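You operate a simulated robot arm through the tools that you are given. There is no shell and no other tool.

The job below is to be done with a simulated robot arm. You get a single attempt, and the scene is never put back.

TASK
Roll the label that the job card names on to the outlined bottle.
Fine: push the bottle home, toward the orange stop, first; label inside the outline, no edge lifted; roller back. Set down upright: green roller. What is to be rubbed or washed off counts as gone when no trace of it is left.

The check looks at the end state, three seconds after you hand in, the way a careful person would. Anything else that was tipped, shoved, dropped, spilled or broken makes it a failure.

THE ROBOT
A 7-joint arm with a four-finger gripper, fixed in place. Base frame: the origin is on the floor under the middle of its stand, x ahead of it, y to its left, z up. Lengths are in cm, angles in degrees, forces in N, time in s.
It reaches about 122.3 cm from its shoulder. Its first joint turns from -69.0 to 172.0 degrees. Payload 3.67 kg.
The tool frame sits at the grasp point between the pads (the TCP): z along the fingers, y along the line on which they close. The tips reach 2.8 cm beyond it. The gripper opens to 11.2 cm; its body begins 7.3 cm behind the TCP.
Orientation is that of the tool frame in the base frame, as [roll, pitch, yaw] about the fixed x, y, z axes, in that order (R = Rz(yaw) Ry(pitch) Rx(roll)). With the fingers straight down and closing along the base's y, the tool's x points along the base's -x, its y along +y and its z along -z.

THE INTERFACE
- The arm moves only by the tool send_rows. Its argument "targets" is one flat list of numbers, 7 for each row, row after row: the shift along the base's x, y, z in cm, then the turn, a rotation vector about the base's x, y, z in degrees, then the gripper command, from -1 (shut) to 1 (fully open), values between in proportion. In form: [dx, dy, dz, ax, ay, az, fingers, dx, dy, dz, ax, ay, az, fingers, ...]. A call has 1 to 20 rows; each row is the pose to reach, as a shift and turn from the pose commanded when the call began. Each row takes 0.2 s and may step no farther than 5 cm and 8.6 degrees from the row before; otherwise, or with a gripper value out of range, the whole call is refused. A pose out of reach is approached as far as the arm can. The call stops where the force on the tool passes 40 N (or 10 N more than at its start, if that is more) or the arm is blocked; 0.2 s more then pass. Each finger travels about 10.25 cm/s and halts on what it meets, pressing with about 21 N; the grip force reading is that of the motor and also rises with nothing between the fingers. The clock runs only during rows and for 0.2 s after the last one: add rows that repeat a pose to give the fingers time. It gives the time, the measured TCP pose, the force on the tool (base axes), the opening and the grip force at its end, in the units of the frame above (readings bear some noise), with the torque about the TCP (base axes, N m) and any sound that the robot's microphone picked up, and new pictures: "show" is both (left out), scene, wrist or none.
- Cameras (640 x 400 px; columns grow to the right, rows downward): "scene" is fixed at [5.42, 64.3, 164.8]; the picture's right is [-0.94, -0.35, 0.00], its down [-0.14, 0.38, -0.92] and it looks along [0.32, -0.86, -0.40] (base axes); focal length 324 px, centre (320, 200). "wrist" rides on the gripper at [6, -1.8, -10.4] in the tool frame; the picture's right is [0.29, 0.96, 0.00], its down [-0.80, 0.24, -0.55] and it looks along [-0.53, 0.16, 0.83] (tool axes); focal length 234 px, centre (320, 200). There is no depth. A picture from a camera that has moved, and an enlarged one, comes with that camera's place and axes in the base frame and with its lens. The place of the scene camera against the robot may be out by one fixed shift of up to 1.2 cm in any direction.
- lift_body(by): slides the trunk up (or, below 0, down) by that many cm; the arm rides with it, the base frame stays. It gives what a move gives, with no picture.
- inspect(camera, box): a new picture of the part [left, top, right, bottom] of that camera's present view, enlarged. It takes no simulated time.
- sign_off(): hands the job in; it is judged then, once.

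Places have to be worked out from the pictures, the camera data and where the tool is seen. Open the gripper and draw the arm clear of the work before you hand the job in, unless the task says otherwise.

The tools are called after ">>>" as name(argument=value, ...) on one line, values as JSON. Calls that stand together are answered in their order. send_rows: Moves the arm, as the interface text tells. Its arguments: {"type":"object","properties":{"targets":{"type":"array","items":{"type":"number"}},"show":{"type":"string","enum":["both","scene","wrist","none"]}},"required":["targets"]} The other tools are called the same way: lift_body (by) moves the trunk up or down; inspect (camera, box) takes an enlarged picture of a part of a camera's view; sign_off () hands the job in.

At the start:

```text
time: 0.0
eef_pos: [42.66, -59.81, 119.04]
ee_rot: [-179.9, -0.1, 180.0]
contact_force: [-0.2, 0.1, -0.8]
torque: [0.02, 0.0, 0.0]
width: 11.22
grip_force: 0.1
trunk travel left (down, up): [-55.0, 29.0]
```

scene: 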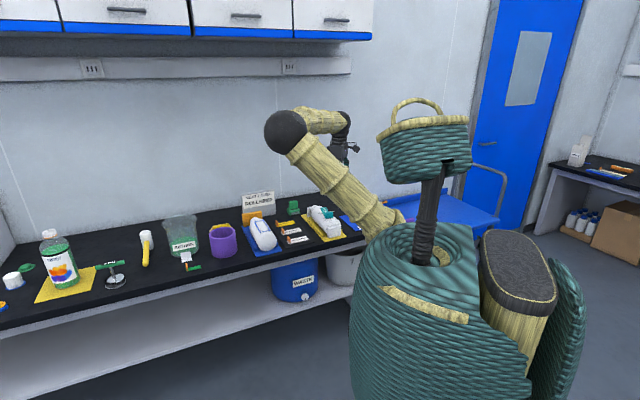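
wrist: 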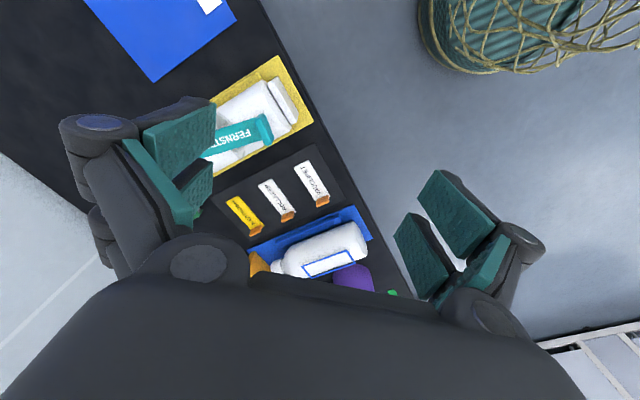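

I'll start by looking closer at the bench: the job card, the labels, the bottle and the rollers.

>>> inspect(camera="scene", box=[220, 180, 380, 280])

>>> inspect(camera="scene", box=[60, 200, 260, 310])

>>> inspect(camera="wrist", box=[190, 50, 400, 300])

>>> inspect(camera="scene", box=[235, 185, 285, 216])

```text
4.00 times, centred on (300, 230) of scene
camera zoom: at [5.42, 64.3, 164.8], right [-0.94, -0.35, 0.0], down [-0.14, 0.38, -0.92], along [0.32, -0.86, -0.4], focal length 1296 px, centre (400, 80)
```

zoom: 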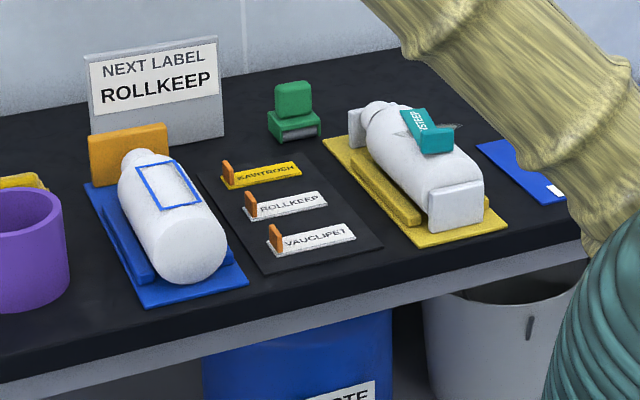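

```text
3.20 times, centred on (160, 255) of scene
camera zoom: at [5.42, 64.3, 164.8], right [-0.94, -0.35, 0.0], down [-0.14, 0.38, -0.92], along [0.32, -0.86, -0.4], focal length 1036 px, centre (832, 24)
```

zoom: 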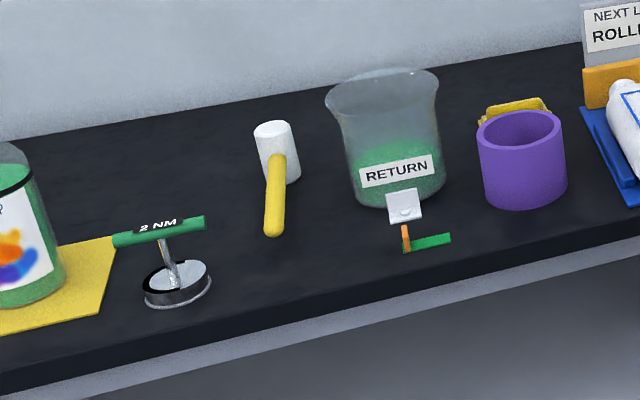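

```text
1.60 times, centred on (295, 175) of wrist
camera zoom: at [36.75, -61.45, 129.38], right [-0.29, 0.96, 0.0], down [0.8, 0.24, 0.55], along [0.53, 0.16, -0.83], focal length 375 px, centre (360, 240)
```

zoom: 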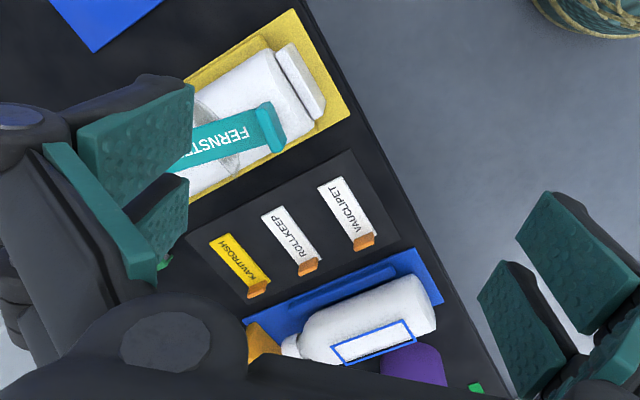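

```text
12.80 times, centred on (260, 200) of scene
camera zoom: at [5.42, 64.3, 164.8], right [-0.94, -0.35, 0.0], down [-0.14, 0.38, -0.92], along [0.32, -0.86, -0.4], focal length 4146 px, centre (1088, 194)
```

zoom: 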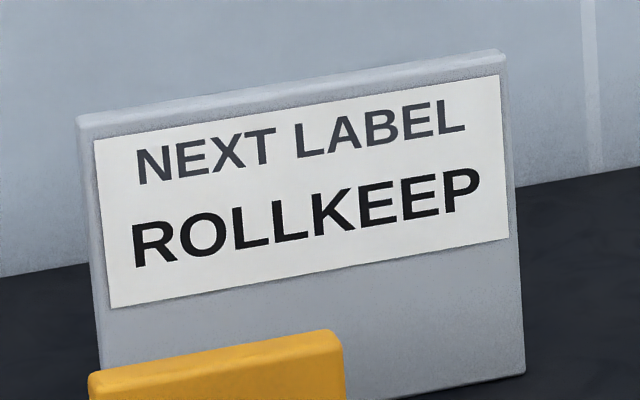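

The card asks for ROLLKEEP, the middle label on the dark strip. The bottle lies on the blue mat with its neck towards the orange stop, and the green roller stands further back. I'll move the arm above this area to measure it better.

>>> send_rows(targets=[4, -2, 0, 0, 0, 0, 1, 8, -4, 0, 0, 0, 0, 1, 12, -6, 0, 0, 0, 0, 1, 15, -8, 0, 0, 0, 0, 1, 15, -8, 0, 0, 0, 0, 1])

```text
time: 1.2
eef_pos: [57.74, -67.75, 119.19]
ee_rot: [179.9, 0.1, -180.0]
contact_force: [-0.1, -0.5, 0.9]
torque: [-0.05, 0.01, -0.01]
width: 11.2
grip_force: 0.0
trunk travel left (down, up): [-55.0, 29.0]
camera wrist: at [51.74, -69.59, 129.55], right [-0.29, 0.96, 0.0], down [0.8, 0.24, 0.55], along [0.53, 0.16, -0.83], focal length 234 px, centre (320, 200)
```

scene: 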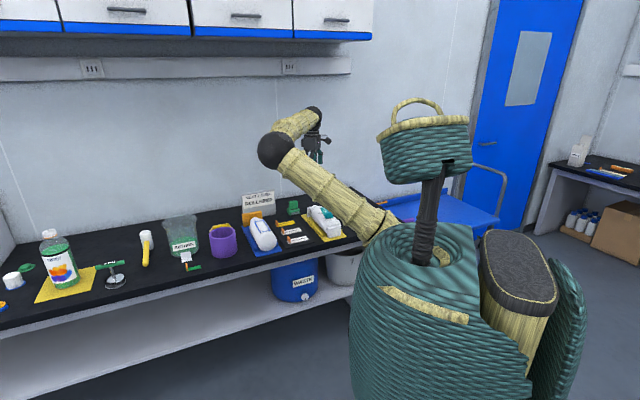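
wrist: 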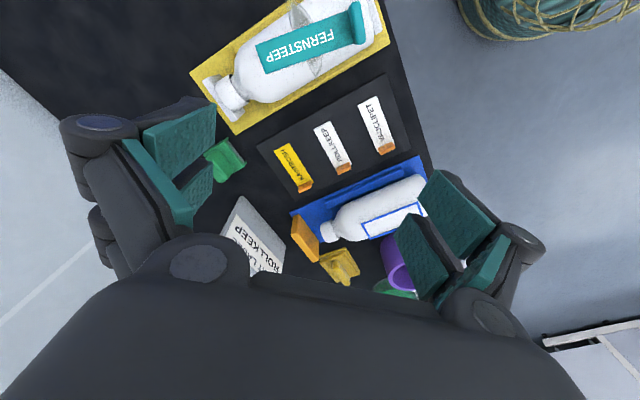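

Both the labels and the roller are in view now. I'll zoom in for detail.

>>> inspect(camera="wrist", box=[270, 80, 430, 180])

>>> inspect(camera="wrist", box=[280, 150, 440, 250])

>>> inspect(camera="wrist", box=[180, 120, 300, 195])

>>> inspect(camera="wrist", box=[190, 0, 400, 130])

>>> inspect(camera="scene", box=[270, 190, 350, 250])

>>> inspect(camera="scene", box=[230, 200, 310, 260])

```text
4.00 times, centred on (350, 130) of wrist
camera zoom: at [51.74, -69.59, 129.55], right [-0.29, 0.96, 0.0], down [0.8, 0.24, 0.55], along [0.53, 0.16, -0.83], focal length 937 px, centre (200, 480)
```

zoom: 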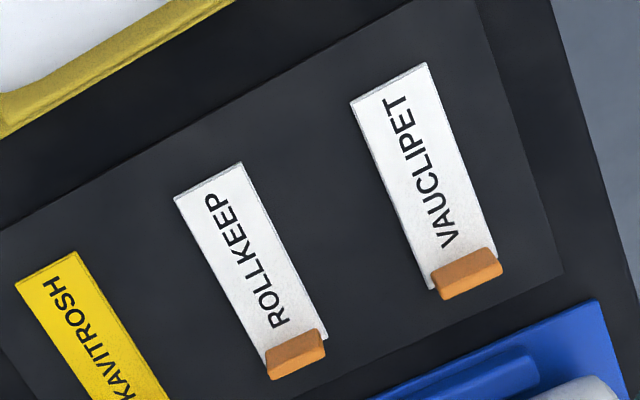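

```text
4.00 times, centred on (360, 200) of wrist
camera zoom: at [51.74, -69.59, 129.55], right [-0.29, 0.96, 0.0], down [0.8, 0.24, 0.55], along [0.53, 0.16, -0.83], focal length 937 px, centre (160, 200)
```

zoom: 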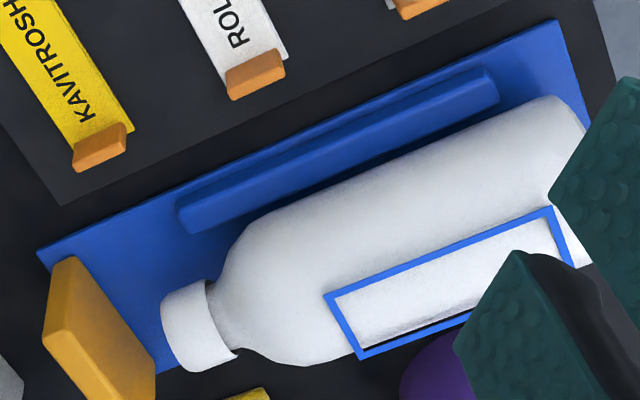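

```text
5.33 times, centred on (240, 158) of wrist
camera zoom: at [51.74, -69.59, 129.55], right [-0.29, 0.96, 0.0], down [0.8, 0.24, 0.55], along [0.53, 0.16, -0.83], focal length 1249 px, centre (747, 427)
```

zoom: 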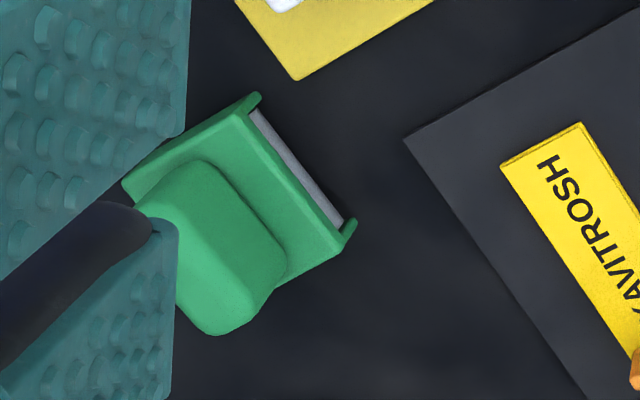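

```text
3.05 times, centred on (295, 65) of wrist
camera zoom: at [51.74, -69.59, 129.55], right [-0.29, 0.96, 0.0], down [0.8, 0.24, 0.55], along [0.53, 0.16, -0.83], focal length 714 px, centre (396, 611)
```

zoom: 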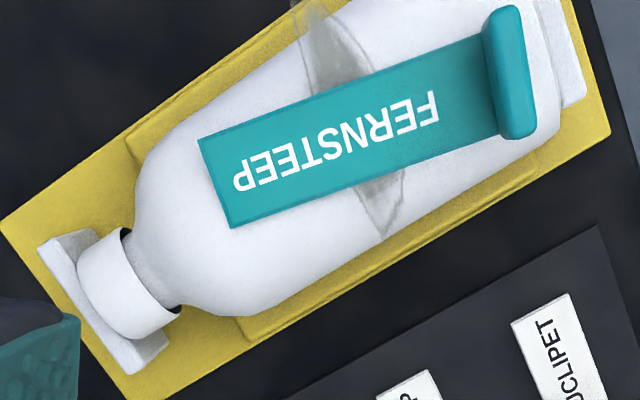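

```text
6.67 times, centred on (310, 220) of scene
camera zoom: at [5.42, 64.3, 164.8], right [-0.94, -0.35, 0.0], down [-0.14, 0.38, -0.92], along [0.32, -0.86, -0.4], focal length 2159 px, centre (387, 67)
```

zoom: 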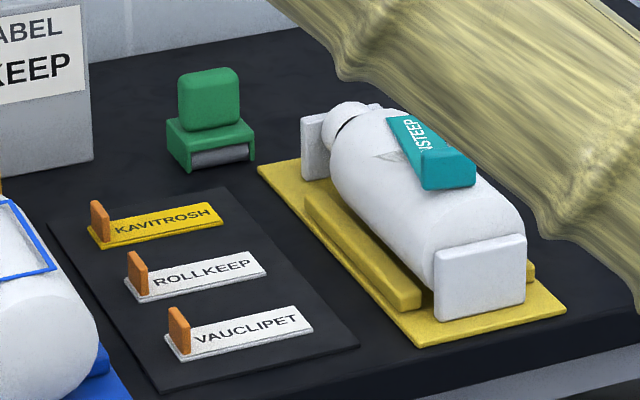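

```text
6.67 times, centred on (270, 230) of scene
camera zoom: at [5.42, 64.3, 164.8], right [-0.94, -0.35, 0.0], down [-0.14, 0.38, -0.92], along [0.32, -0.86, -0.4], focal length 2159 px, centre (653, 0)
```

zoom: 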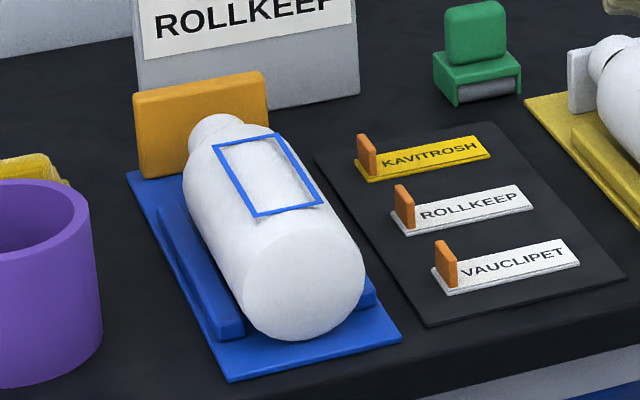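

The wrist view puts the bench near z≈85.5, running at about 44.5° to the base x axis, with labels at roughly (67,-62) and the roller at roughly (74,-81). I'll turn the gripper about -45.5° so the fingers close along the bench direction, and look again from the front side.

>>> send_rows(targets=[-1, 2.2, 0, 0, 0, -7.6, 1, -2, 4.4, 0, 0, 0, -15.2, 1, -3, 6.6, 0, 0, 0, -22.8, 1, -4, 8.8, 0, 0, 0, -30.4, 1, -5, 11, 0, 0, 0, -38, 1, -5, 13, 0, 0, 0, -45.5, 1, -5, 13, 0, 0, 0, -45.5, 1])

```text
time: 2.8
eef_pos: [52.79, -54.64, 119.08]
ee_rot: [179.9, 0.1, 134.3]
contact_force: [-0.2, -0.6, 0.2]
torque: [0.01, -0.03, -0.01]
width: 11.2
grip_force: 0.0
trunk travel left (down, up): [-55.0, 29.0]
camera wrist: at [47.31, -51.67, 129.34], right [0.48, 0.88, 0.0], down [0.73, -0.4, 0.55], along [0.49, -0.27, -0.83], focal length 234 px, centre (320, 200)
```

scene: 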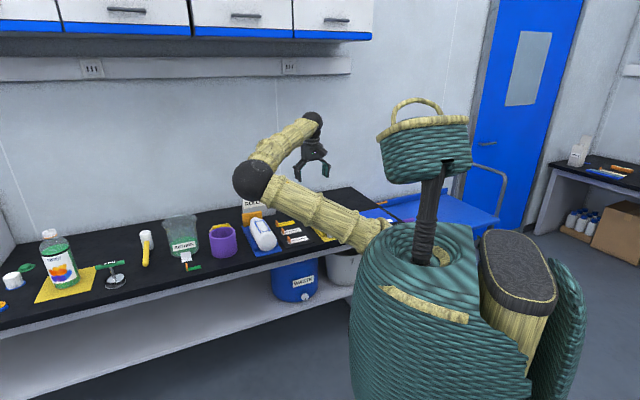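
wrist: 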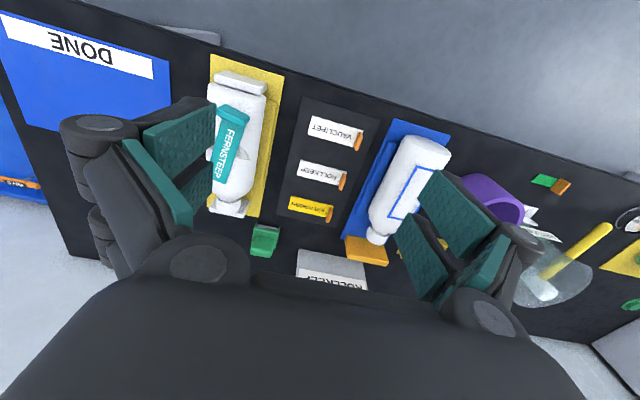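

This is a good overview. I'll zoom in on the labels, bottle and roller to measure them.

>>> inspect(camera="wrist", box=[260, 90, 420, 190])

>>> inspect(camera="wrist", box=[340, 110, 500, 280])

>>> inspect(camera="wrist", box=[220, 190, 340, 290])

>>> inspect(camera="scene", box=[230, 190, 350, 260])

```text
4.00 times, centred on (340, 140) of wrist
camera zoom: at [47.31, -51.67, 129.34], right [0.48, 0.88, 0.0], down [0.73, -0.4, 0.55], along [0.49, -0.27, -0.83], focal length 937 px, centre (240, 440)
```

zoom: 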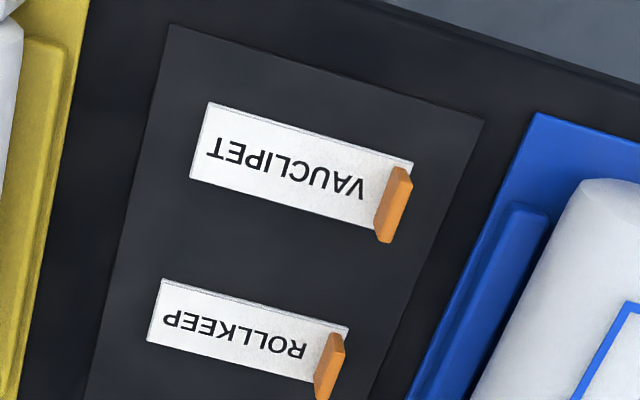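

```text
2.35 times, centred on (420, 195) of wrist
camera zoom: at [47.31, -51.67, 129.34], right [0.48, 0.88, 0.0], down [0.73, -0.4, 0.55], along [0.49, -0.27, -0.83], focal length 551 px, centre (85, 212)
```

zoom: 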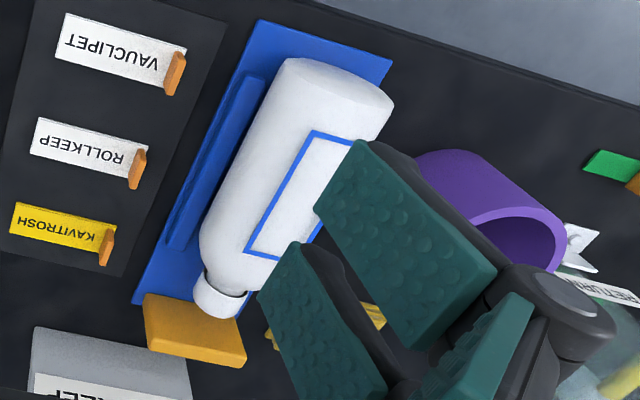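

```text
4.00 times, centred on (280, 240) of wrist
camera zoom: at [47.31, -51.67, 129.34], right [0.48, 0.88, 0.0], down [0.73, -0.4, 0.55], along [0.49, -0.27, -0.83], focal length 937 px, centre (480, 40)
```

zoom: 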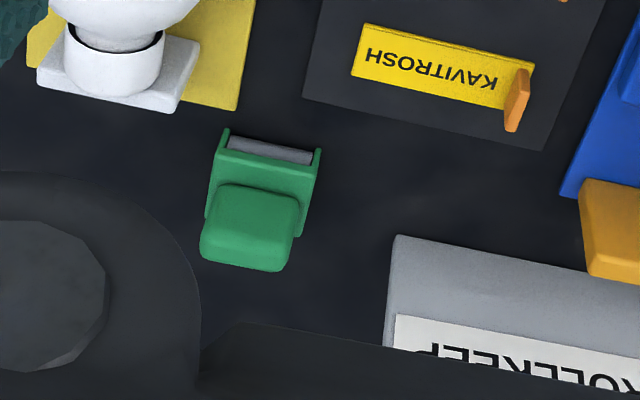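

```text
5.33 times, centred on (290, 225) of scene
camera zoom: at [5.42, 64.3, 164.8], right [-0.94, -0.35, 0.0], down [-0.14, 0.38, -0.92], along [0.32, -0.86, -0.4], focal length 1727 px, centre (480, 67)
```

zoom: 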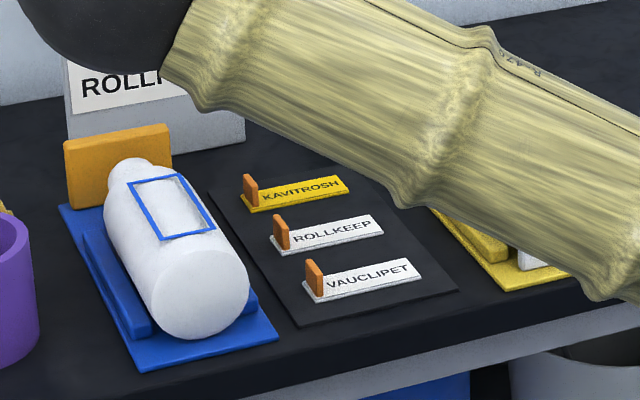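

Triangulating gives a label plane at z≈85.7, ROLLKEEP centre near (67.2,-62.1) with its tab near (70.5,-58.8), and the bottle top at z≈94. Next I'll shift sideways in front of the bottle with the fingers closed, to measure the bottle, the outline and the gap to the stop.

>>> send_rows(targets=[1, 3.7, 0, 0, 0, 0, 0.5, 2, 7.4, 0, 0, 0, 0, 0, 3, 11, 0, 0, 0, 0, -0.5, 4.3, 14.8, 0, 0, 0, 0, -1, 4.3, 14.8, 0, 0, 0, 0, -1, 4.3, 14.8, 0, 0, 0, 0, -1, 4.3, 14.8, 0, 0, 0, 0, -1])

```text
time: 4.4
eef_pos: [56.78, -47.46, 119.26]
ee_rot: [-180.0, 0.1, 134.5]
contact_force: [0.7, -0.5, 0.1]
torque: [-0.02, 0.01, -0.02]
width: 0.0
grip_force: 21.1
out of reach, approached as far as the arm can: row 3, 4, 5, 6, 7
trunk travel left (down, up): [-55.0, 29.0]
camera wrist: at [51.29, -44.4, 129.61], right [0.48, 0.88, 0.0], down [0.73, -0.4, 0.55], along [0.49, -0.27, -0.83], focal length 234 px, centre (320, 200)
```

scene: 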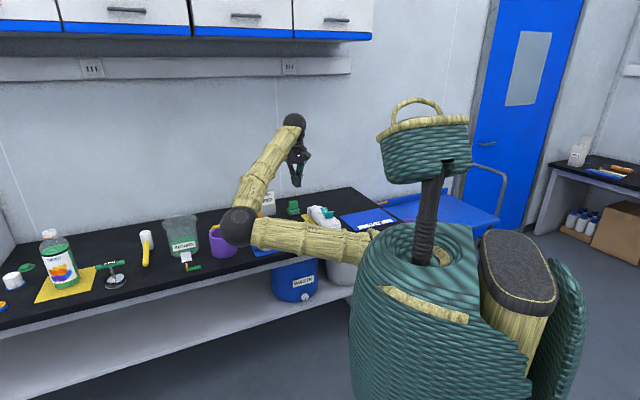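
wrist: 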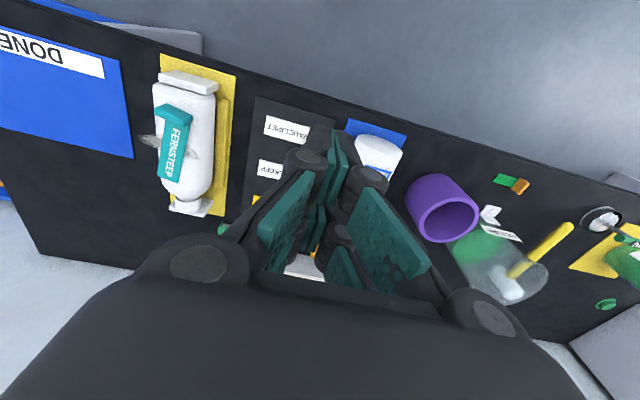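

That pose could not be reached fully and the elbow has swung down low. I'll raise the trunk so the arm can reach down with its elbow higher.

>>> lift_body(by=20)

```text
time: 6.6
eef_pos: [56.77, -47.55, 139.2]
ee_rot: [179.9, 0.0, 134.5]
contact_force: [-0.1, 0.4, 0.4]
torque: [0.01, -0.03, -0.02]
width: 0.0
grip_force: 20.4
trunk travel left (down, up): [-75.0, 9.0]
```

The TCP is now at z=139. I'll step down gradually and see where the arm and elbow go.

>>> send_rows(targets=[0, 0, -4, 0, 0, 0, -1, 0, 0, -8, 0, 0, 0, -1, 0, 0, -12, 0, 0, 0, -1, 0, 0, -16, 0, 0, 0, -1, 0, 0, -16, 0, 0, 0, -1])

```text
time: 7.8
eef_pos: [56.8, -47.82, 123.65]
ee_rot: [180.0, 0.1, 134.5]
contact_force: [0.0, 0.3, 0.2]
torque: [0.02, 0.0, 0.01]
width: 0.0
grip_force: 21.1
out of reach, approached as far as the arm can: row 3, 4, 5
trunk travel left (down, up): [-75.0, 9.0]
camera wrist: at [51.33, -44.77, 133.96], right [0.48, 0.88, 0.0], down [0.73, -0.4, 0.55], along [0.49, -0.27, -0.83], focal length 234 px, centre (320, 200)
```

scene: 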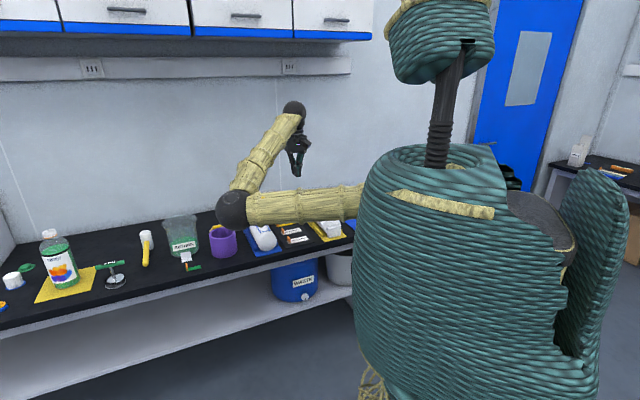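
wrist: 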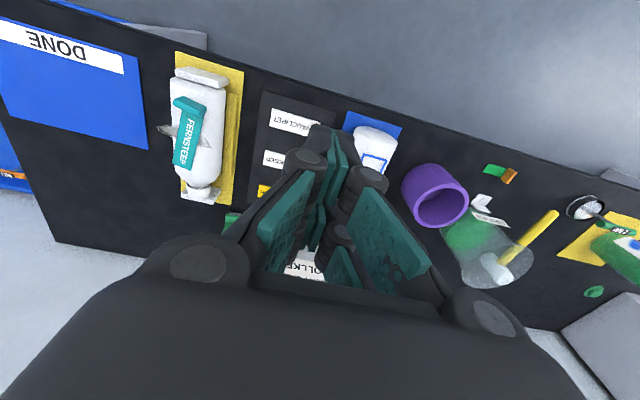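

The arm seems to fold up less well with this yaw. I'll turn the gripper the other way (+90°), so it closes along the bottle axis, and see whether the arm sits better.

>>> send_rows(targets=[0, 0, 2, 0, 0, 8.5, -1, 0, 0, 2, 0, 0, 17, -1, 0, 0, 2, 0, 0, 25.5, -1, 0, 0, 2, 0, 0, 34, -1, 0, 0, 2, 0, 0, 42.5, -1, 0, 0, 2, 0, 0, 51, -1, 0, 0, 2, 0, 0, 59.5, -1, 0, 0, 2, 0, 0, 68, -1, 0, 0, 2, 0, 0, 76.5, -1, 0, 0, 2, 0, 0, 85, -1, 0, 0, 2, 0, 0, 90.5, -1, 0, 0, 2, 0, 0, 90.5, -1])

```text
time: 10.4
eef_pos: [56.78, -47.91, 125.16]
ee_rot: [-179.9, -0.1, -134.9]
contact_force: [0.2, 0.2, 0.5]
torque: [0.0, 0.02, 0.0]
width: 0.01
grip_force: 21.0
trunk travel left (down, up): [-75.0, 9.0]
camera wrist: at [53.91, -53.36, 135.64], right [-0.88, 0.47, 0.0], down [0.39, 0.73, 0.55], along [0.26, 0.49, -0.83], focal length 234 px, centre (320, 200)
```

scene: 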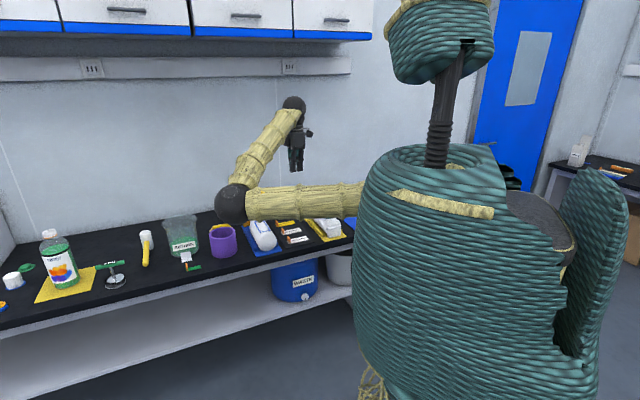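
wrist: 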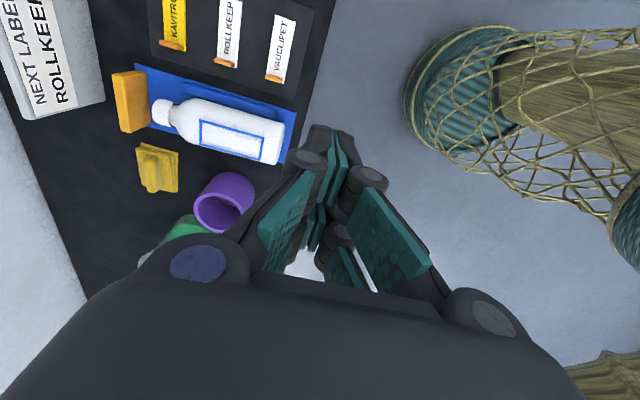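

Now I have a clean view of the bottle and its outline. I'll zoom in to measure.

>>> inspect(camera="wrist", box=[110, 50, 310, 175])

>>> inspect(camera="wrist", box=[140, 0, 300, 100])

>>> inspect(camera="wrist", box=[240, 110, 440, 300])

>>> inspect(camera="scene", box=[200, 180, 360, 280])

```text
3.20 times, centred on (210, 112) of wrist
camera zoom: at [53.91, -53.36, 135.64], right [-0.88, 0.47, 0.0], down [0.39, 0.73, 0.55], along [0.26, 0.49, -0.83], focal length 749 px, centre (672, 480)
```

zoom: 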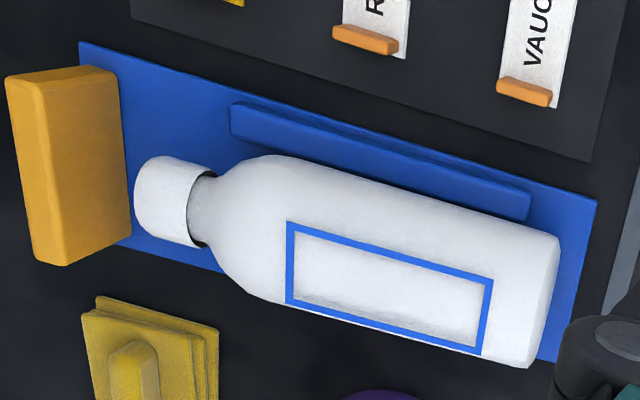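

```text
4.00 times, centred on (220, 50) of wrist
camera zoom: at [53.91, -53.36, 135.64], right [-0.88, 0.47, 0.0], down [0.39, 0.73, 0.55], along [0.26, 0.49, -0.83], focal length 937 px, centre (720, 800)
```

zoom: 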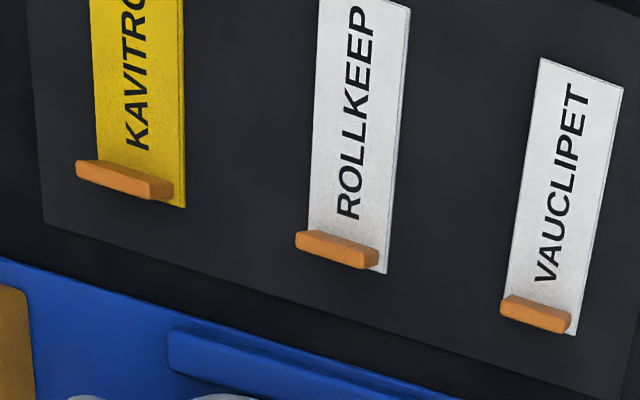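

```text
2.11 times, centred on (340, 205) of wrist
camera zoom: at [53.91, -53.36, 135.64], right [-0.88, 0.47, 0.0], down [0.39, 0.73, 0.55], along [0.26, 0.49, -0.83], focal length 493 px, centre (278, 190)
```

zoom: 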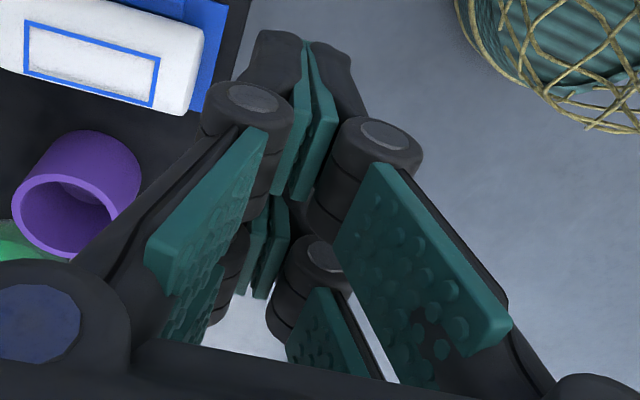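

```text
4.00 times, centred on (280, 230) of scene
camera zoom: at [5.42, 64.3, 164.8], right [-0.94, -0.35, 0.0], down [-0.14, 0.38, -0.92], along [0.32, -0.86, -0.4], focal length 1296 px, centre (480, 80)
```

zoom: 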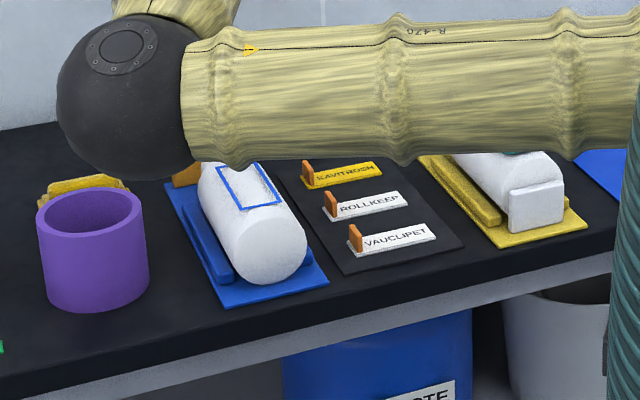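

The bottle axis lies along v=(0.707,-0.707) at u≈19.2, its base face is at v≈78.3, and the gap from cap to stop is about 2.5 cm. I'll go to a point in front of the bottle's base and start down with the fingers closed.

>>> send_rows(targets=[2.5, 3, 0, 0, 0, 0, -1, 5, 6, 0, 0, 0, 0, -1, 7.5, 9.3, 0, 0, 0, 0, -1, 7.5, 9.3, -4, 0, 0, 0, -1, 7.5, 9.3, -8, 0, 0, 0, -1, 7.5, 9.3, -12, 0, 0, 0, -1, 7.5, 9.3, -16, 0, 0, 0, -1, 7.5, 9.3, -20, 0, 0, 0, -1, 7.5, 9.3, -20, 0, 0, 0, -1])

```text
time: 12.4
eef_pos: [67.38, -44.97, 104.4]
ee_rot: [-180.0, 0.0, -135.0]
contact_force: [-0.5, 0.2, -0.6]
torque: [-0.04, -0.03, -0.02]
width: 0.0
grip_force: 21.1
out of reach, approached as far as the arm can: row 1, 2, 3, 4, 5, 6, 7, 8, 9
trunk travel left (down, up): [-75.0, 9.0]
camera wrist: at [64.47, -50.43, 114.76], right [-0.88, 0.47, 0.0], down [0.39, 0.73, 0.55], along [0.26, 0.49, -0.83], focal length 234 px, centre (320, 200)
```

scene: 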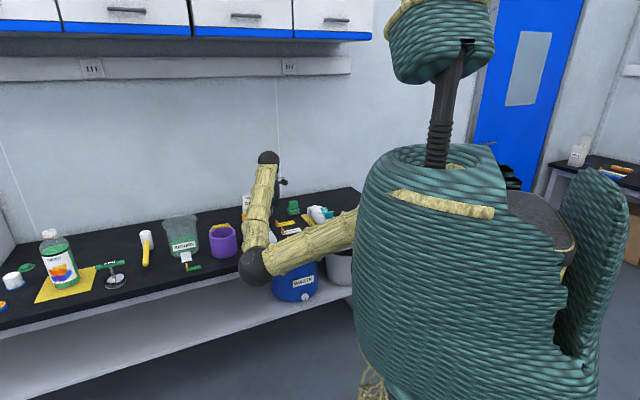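
wrist: 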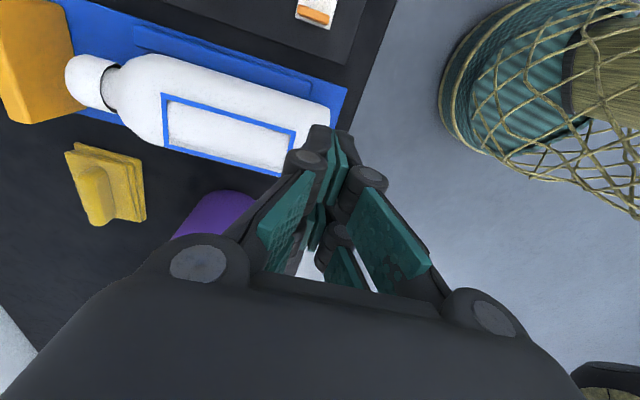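

The arm can't fold this close in with the trunk this high. I'll back up, raise the tool, and then lower the trunk so the shoulder sits closer to the work height.

>>> send_rows(targets=[0, -1, 4.5, 0, 0, 0, -1, 0, -2, 9, 0, 0, 0, -1, -1, -3, 13.5, 0, 0, 0, -1, -2, -4, 18, 0, 0, 0, -1, -3, -5, 22.5, 0, 0, 0, -1, -4, -6, 27, 0, 0, 0, -1, -5, -7, 31.5, 0, 0, 0, -1, -6, -8, 36, 0, 0, 0, -1, -7, -8, 40.5, 0, 0, 0, -1, -7, -8, 45, 0, 0, 0, -1, -7, -8, 45, 0, 0, 0, -1])

```text
time: 14.8
eef_pos: [60.34, -52.86, 149.43]
ee_rot: [179.9, -0.1, -135.0]
contact_force: [0.2, -0.2, -0.7]
torque: [0.02, 0.06, 0.05]
width: 0.0
grip_force: 20.7
trunk travel left (down, up): [-75.0, 9.0]
camera wrist: at [57.43, -58.3, 159.82], right [-0.88, 0.47, 0.0], down [0.39, 0.73, 0.55], along [0.26, 0.49, -0.83], focal length 234 px, centre (320, 200)
```

scene: 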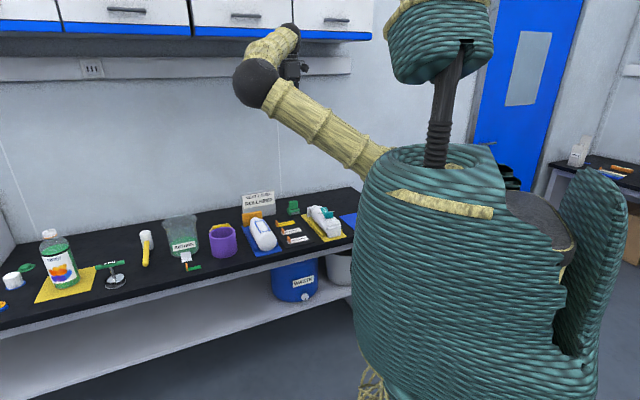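
wrist: 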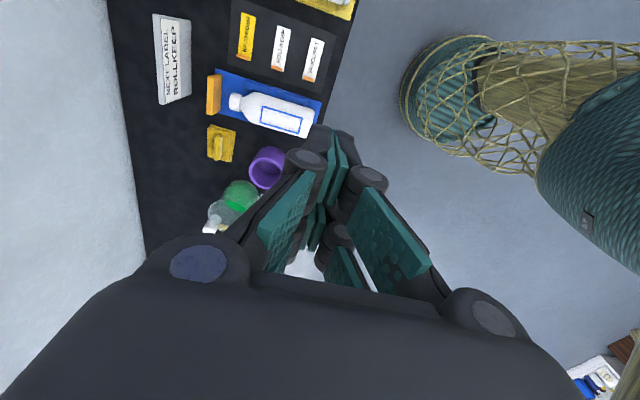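

With the elbow higher now, I'll lower the trunk so the TCP ends near z≈101 above the empty front part of the bench.

>>> lift_body(by=-46)

>>> send_rows(targets=[2, 3, 0, 0, 0, 0, -1, 4, 6, 0, 0, 0, 0, -1, 5, 9, 0, 0, 0, 0, -1, 5.5, 12, 0, 0, 0, 0, -1, 5.5, 14, 0, 0, 0, 0, -1, 5.5, 14, 0, 0, 0, 0, -1])

```text
refused: -46 is not a number from -40 to 40
```

```text
time: 16.2
eef_pos: [66.48, -44.81, 150.03]
ee_rot: [-179.9, 0.0, -135.0]
contact_force: [0.4, -0.2, 0.6]
torque: [-0.01, 0.0, -0.01]
width: 0.01
grip_force: 21.0
out of reach, approached as far as the arm can: row 3, 4, 5, 6
trunk travel left (down, up): [-75.0, 9.0]
camera wrist: at [63.51, -50.4, 160.48], right [-0.88, 0.47, 0.0], down [0.39, 0.73, 0.55], along [0.26, 0.49, -0.83], focal length 234 px, centre (320, 200)
```

scene: 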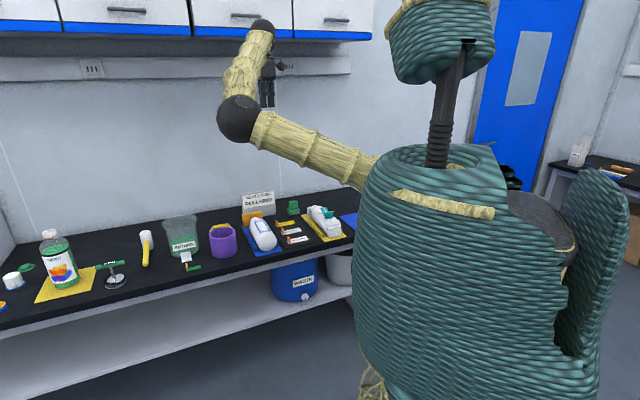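
wrist: 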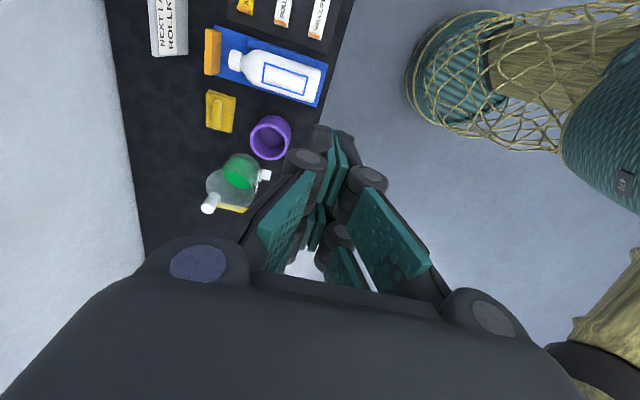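

I must not chain those calls; luckily nothing was near. The boundary looks like a wrist limit, so I'll rehearse in free air whether tilting the fingers back towards the bench front makes the push position reachable.

>>> send_rows(targets=[0, 0, 0, 5, 5, 0, -1, 0, 0, 0, 10, 10, 0, -1, 0, 1, 0, 14, 14, 0, -1, 0, 2.5, 0, 14, 14, 0, -1, -0.2, 4, 0, 14, 14, 0, -1, -0.5, 5.5, 0, 14, 14, 0, -1, -0.5, 5.5, 0, 14, 14, 0, -1], show="scene")

```text
time: 18.0
eef_pos: [65.93, -41.91, 148.26]
ee_rot: [158.3, 0.3, -136.8]
contact_force: [0.4, 0.3, -0.2]
torque: [0.06, 0.03, 0.02]
width: 0.0
grip_force: 20.9
trunk travel left (down, up): [-75.0, 9.0]
stopped in row 7: the arm was blocked; the commanded pose is now the measured one
```

scene: 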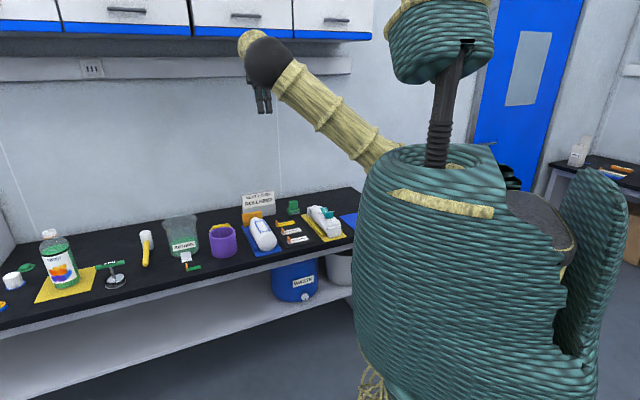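

Tilting made the elbow swing up high, which is a much better posture. I'll return the hand to vertical from here and see whether the elbow stays up.

>>> send_rows(targets=[0, 0, 0, -5, -5, 0, -1, 0, 0, 0, -10, -10, 0, -1, 0, 0, 0, -15, -15, 0, -1, 0, 0, 0, -15, -15, 0, -1], show="scene")

```text
time: 18.7
eef_pos: [68.79, -43.87, 132.32]
ee_rot: [165.3, -9.3, -137.6]
contact_force: [1.3, 0.3, -0.1]
torque: [0.05, 0.12, 0.01]
width: 0.0
grip_force: 20.9
trunk travel left (down, up): [-75.0, 9.0]
stopped in row 3: the arm was blocked; the commanded pose is now the measured one
```

scene: 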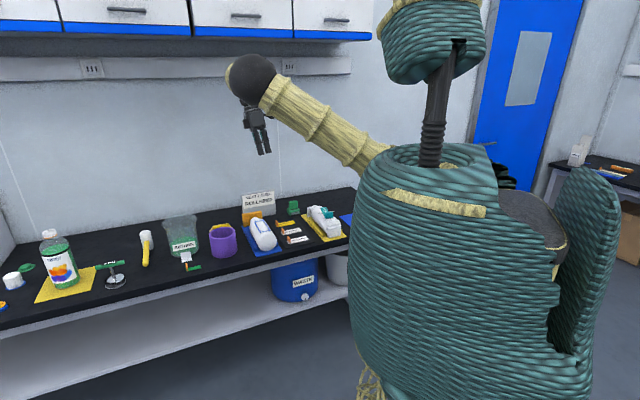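

The arm is still swinging between postures. I'll hold the pose for a moment in this free space to let it settle.

>>> send_rows(targets=[0, 0, 0, 0, 0, 0, -1, 0, 0, 0, 0, 0, 0, -1, 0, 0, 0, 0, 0, 0, -1], show="scene")

```text
time: 19.5
eef_pos: [67.63, -43.95, 132.82]
ee_rot: [165.6, -8.8, -137.8]
contact_force: [-0.4, 0.5, 1.6]
torque: [-0.02, -0.02, 0.01]
width: 0.0
grip_force: 20.8
trunk travel left (down, up): [-75.0, 9.0]
```

scene: 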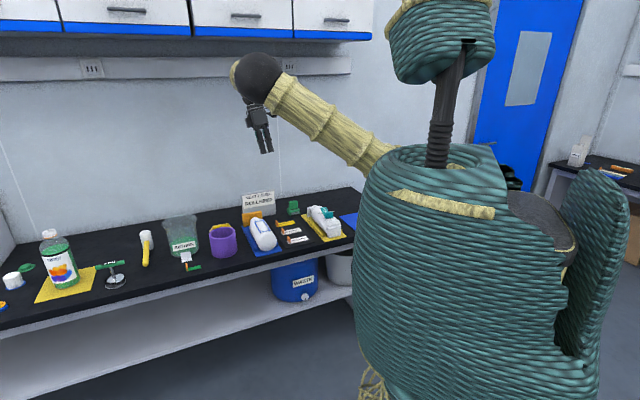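

It has settled with the elbow up. I'll now straighten the hand to vertical slowly.

>>> send_rows(targets=[0, 0, 0, -0.8, -2.7, 0, -1, 0, 0, 0, -1.6, -5.4, 0, -1, 0, 0, 0, -2.4, -8.0, 0, -1, 0, 0, 0, -3.2, -10.7, 0, -1, 0, 0, 0, -4.0, -13.4, 0, -1, 0, 0, 0, -4.9, -16.1, 0, -1, 0, 0, 0, -4.9, -16.1, 0, -1], show="scene")

```text
time: 20.9
eef_pos: [66.92, -45.56, 122.84]
ee_rot: [172.9, -6.7, -139.9]
contact_force: [0.1, -0.2, -0.4]
torque: [-0.04, 0.01, 0.02]
width: 0.0
grip_force: 21.5
trunk travel left (down, up): [-75.0, 9.0]
stopped in row 6: the arm was blocked; the commanded pose is now the measured one
```

scene: 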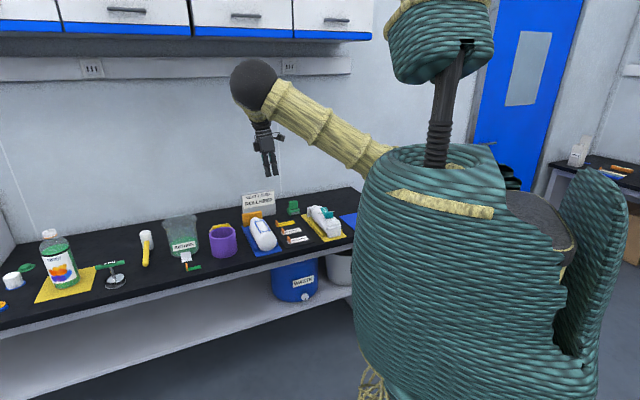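

The elbow-up posture sags as I straighten. I'll finish straightening from here in small steps, letting the height come down a bit.

>>> send_rows(targets=[0, 0, -1, -0.4, -3.2, 1.5, -1, 0, 0, -2, -0.8, -6.4, 3, -1, 0, 0, -3, -1.2, -9.7, 4.9, -1, 0, 0, -3, -1.2, -9.7, 4.9, -1, 0, 0, -3, -1.2, -9.7, 4.9, -1])

```text
time: 22.1
eef_pos: [66.4, -46.32, 118.86]
ee_rot: [179.5, -0.4, -136.3]
contact_force: [-0.1, 0.5, 0.1]
torque: [0.02, -0.01, -0.01]
width: 0.0
grip_force: 21.2
trunk travel left (down, up): [-75.0, 9.0]
camera wrist: at [63.51, -51.72, 129.24], right [-0.87, 0.49, 0.01], down [0.42, 0.72, 0.55], along [0.26, 0.48, -0.84], focal length 234 px, centre (320, 200)
```

scene: 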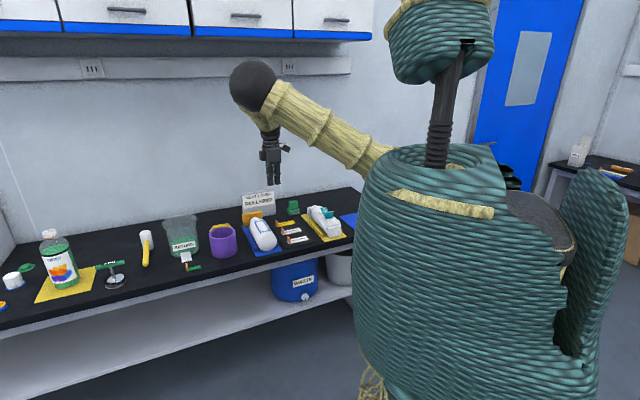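
wrist: 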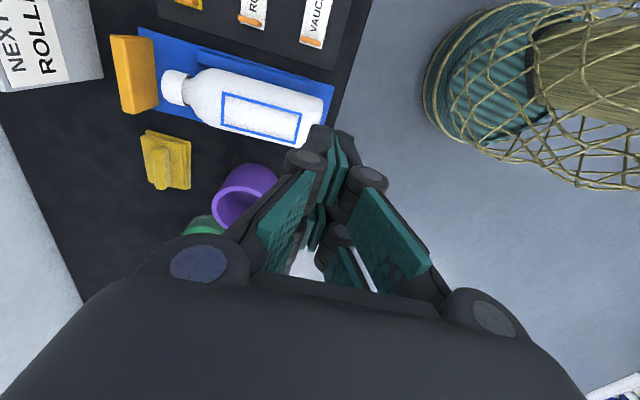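

The hand is now vertical with the elbow well up. I'll move to the point in front of the bottle's base in small steps, still above bottle height.

>>> send_rows(targets=[0, 1.5, -1, -0.1, -0.6, 1.3, -1, 0, 3, -2, -0.1, -0.6, 1.3, -1, 0, 4.5, -3, -0.1, -0.6, 1.3, -1, -0.2, 6, -4, -0.1, -0.6, 1.3, -1, -0.3, 7.1, -6, -0.1, -0.6, 1.3, -1, -0.3, 7.1, -8, -0.1, -0.6, 1.3, -1, -0.3, 7.1, -8, -0.1, -0.6, 1.3, -1])

```text
time: 23.9
eef_pos: [64.27, -39.66, 106.86]
ee_rot: [177.1, -3.0, -135.5]
contact_force: [0.0, -0.2, -0.6]
torque: [0.01, -0.01, 0.02]
width: 0.0
grip_force: 20.9
trunk travel left (down, up): [-75.0, 9.0]
stopped in row 7: the arm was blocked; the commanded pose is now the measured one
camera wrist: at [62.1, -45.11, 117.45], right [-0.87, 0.48, 0.06], down [0.44, 0.73, 0.52], along [0.21, 0.48, -0.85], focal length 234 px, centre (320, 200)
```

scene: 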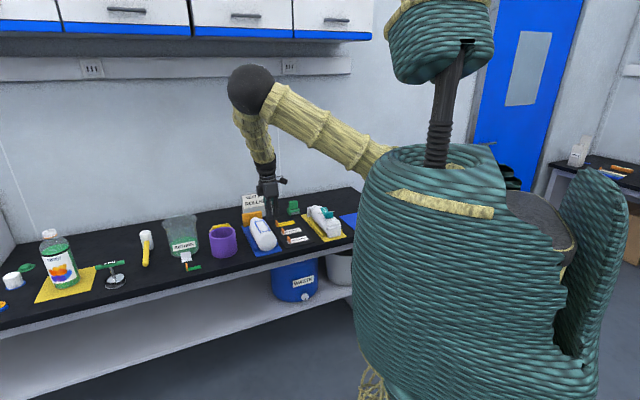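
wrist: 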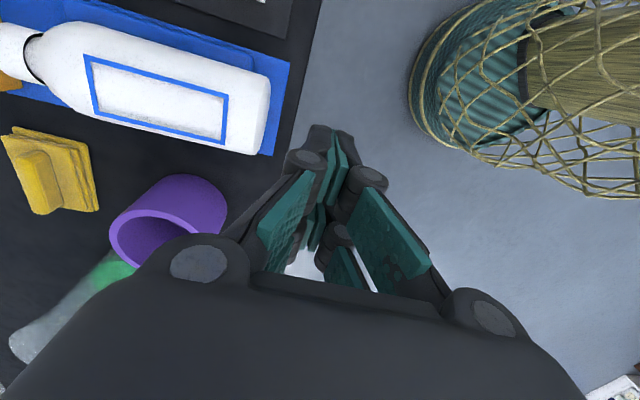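

The tool is in front of the base at about u=17.4, v=73.5, with slight tracking error. Going lower should open the elbow, so I'll descend while correcting the small tilt.

>>> send_rows(targets=[0.3, 0.2, -2, 0, -1, 0, -1, 0.6, 0.4, -4, 0, -2, 0, -1, 0.9, 0.8, -6, 0, -3, 0, -1, 1.1, 1.1, -8, 0, -4, 0.3, -1, 1.1, 1.1, -8, 0, -4, 0.3, -1, 1.1, 1.1, -8, 0, -4, 0.3, -1])

```text
time: 25.3
eef_pos: [65.61, -38.6, 99.06]
ee_rot: [-179.9, -0.2, -135.1]
contact_force: [-0.4, -0.2, 0.1]
torque: [-0.01, 0.02, -0.01]
width: 0.01
grip_force: 21.2
trunk travel left (down, up): [-75.0, 9.0]
camera wrist: at [62.67, -43.93, 109.42], right [-0.88, 0.48, 0.0], down [0.4, 0.73, 0.55], along [0.26, 0.48, -0.83], focal length 234 px, centre (320, 200)
```

scene: 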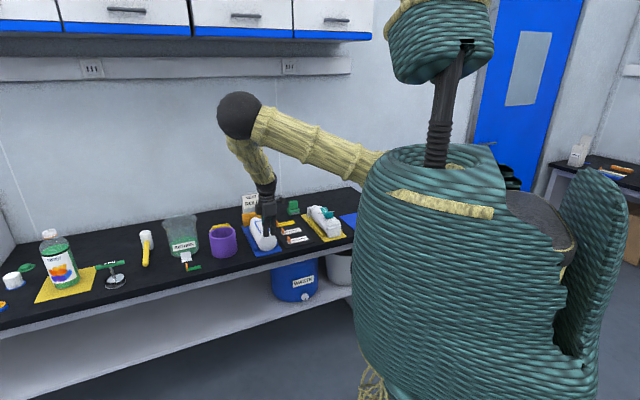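
wrist: 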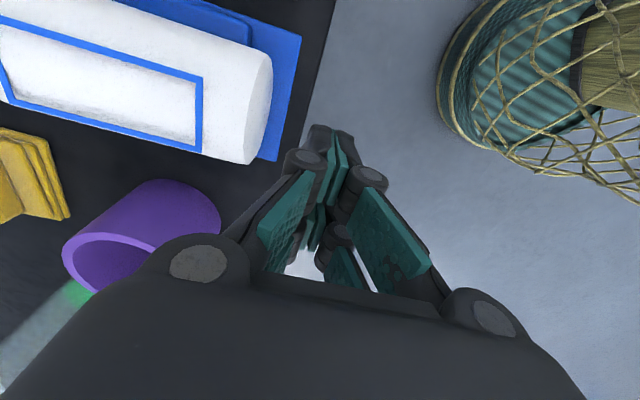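

The hand is vertical at u=19.1, v=73.7 and the bottle base is at v≈78. I'll lower to the bottle's mid-height.

>>> send_rows(targets=[0, 0, -2, 0, 0, 0, -1, 0, 0, -4, 0, 0, 0, -1, 0, 0, -6, 0, 0, 0, -1, 0, 0, -8, 0, 0, 0, -1, 0, 0, -8, 0, 0, 0, -1])

```text
time: 26.5
eef_pos: [65.39, -38.4, 91.02]
ee_rot: [-179.7, -0.3, -135.1]
contact_force: [-0.2, 0.2, 0.6]
torque: [0.01, 0.02, 0.02]
width: 0.0
grip_force: 21.0
trunk travel left (down, up): [-75.0, 9.0]
camera wrist: at [62.56, -43.78, 101.42], right [-0.88, 0.48, 0.0], down [0.4, 0.73, 0.55], along [0.26, 0.48, -0.83], focal length 234 px, centre (320, 200)
```

scene: 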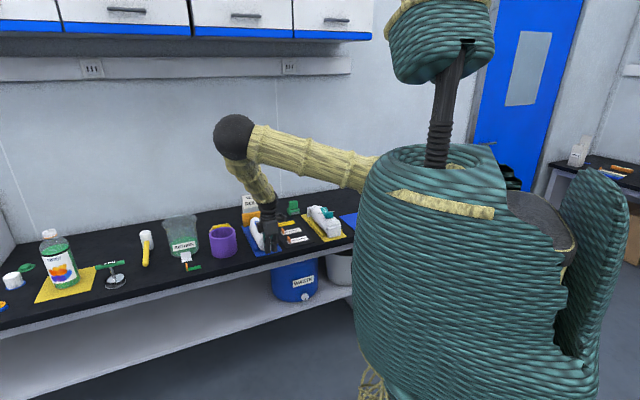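
wrist: 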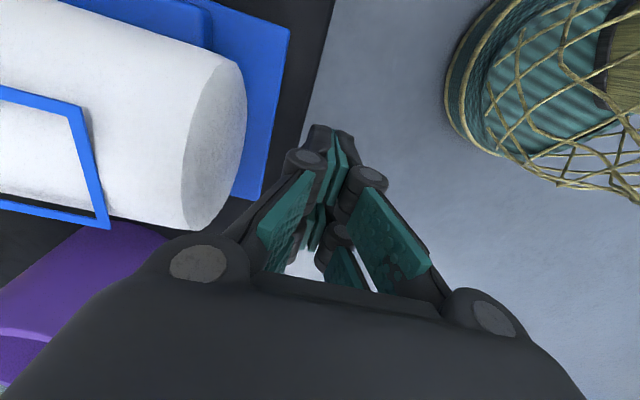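

I'm behind the base centre at u=19.1. I'll push slowly along +v in small steps while watching the force.

>>> send_rows(targets=[0.35, -0.35, 0, 0, 0, 0, -1, 0.7, -0.7, 0, 0, 0, 0, -1, 1.05, -1.05, 0, 0, 0, 0, -1, 1.4, -1.4, 0, 0, 0, 0, -1, 1.77, -1.77, 0, 0, 0, 0, -1, 2.12, -2.12, 0, 0, 0, 0, -1, 2.12, -2.12, 0, 0, 0, 0, -1], show="wrist")

```text
time: 28.1
eef_pos: [67.7, -40.43, 90.96]
ee_rot: [-179.9, -0.2, -135.1]
contact_force: [-1.1, 1.5, -0.7]
torque: [-0.06, -0.06, -0.02]
width: 0.0
grip_force: 21.0
trunk travel left (down, up): [-75.0, 9.0]
camera wrist: at [64.72, -45.88, 101.44], right [-0.88, 0.48, 0.0], down [0.4, 0.73, 0.55], along [0.26, 0.48, -0.83], focal length 234 px, centre (320, 200)
```

wrist: 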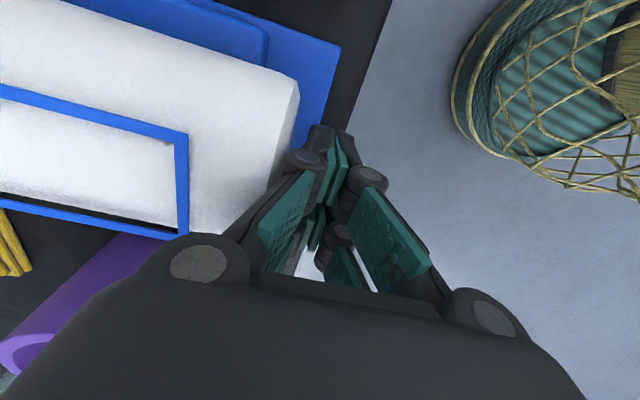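

Contact with about 1.8 N at v≈76.5. I'll keep pushing in small steps.

>>> send_rows(targets=[0.28, -0.28, 0, 0, 0, 0, -1, 0.56, -0.56, 0, 0, 0, 0, -1, 0.85, -0.85, 0, 0, 0, 0, -1, 1.13, -1.13, 0, 0, 0, 0, -1, 1.13, -1.13, 0, 0, 0, 0, -1], show="wrist")

```text
time: 29.3
eef_pos: [68.92, -41.56, 91.05]
ee_rot: [-179.9, -0.2, -135.1]
contact_force: [-1.3, 1.1, 0.2]
torque: [-0.05, 0.02, 0.0]
width: 0.02
grip_force: 20.8
trunk travel left (down, up): [-75.0, 9.0]
camera wrist: at [65.82, -46.99, 101.47], right [-0.88, 0.48, 0.0], down [0.4, 0.73, 0.55], along [0.26, 0.48, -0.83], focal length 234 px, centre (320, 200)
```

wrist: 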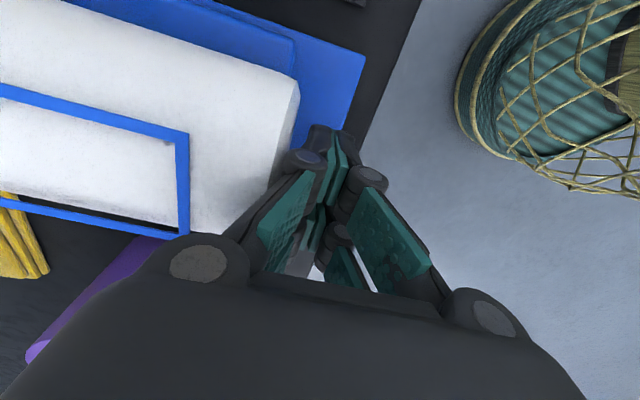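

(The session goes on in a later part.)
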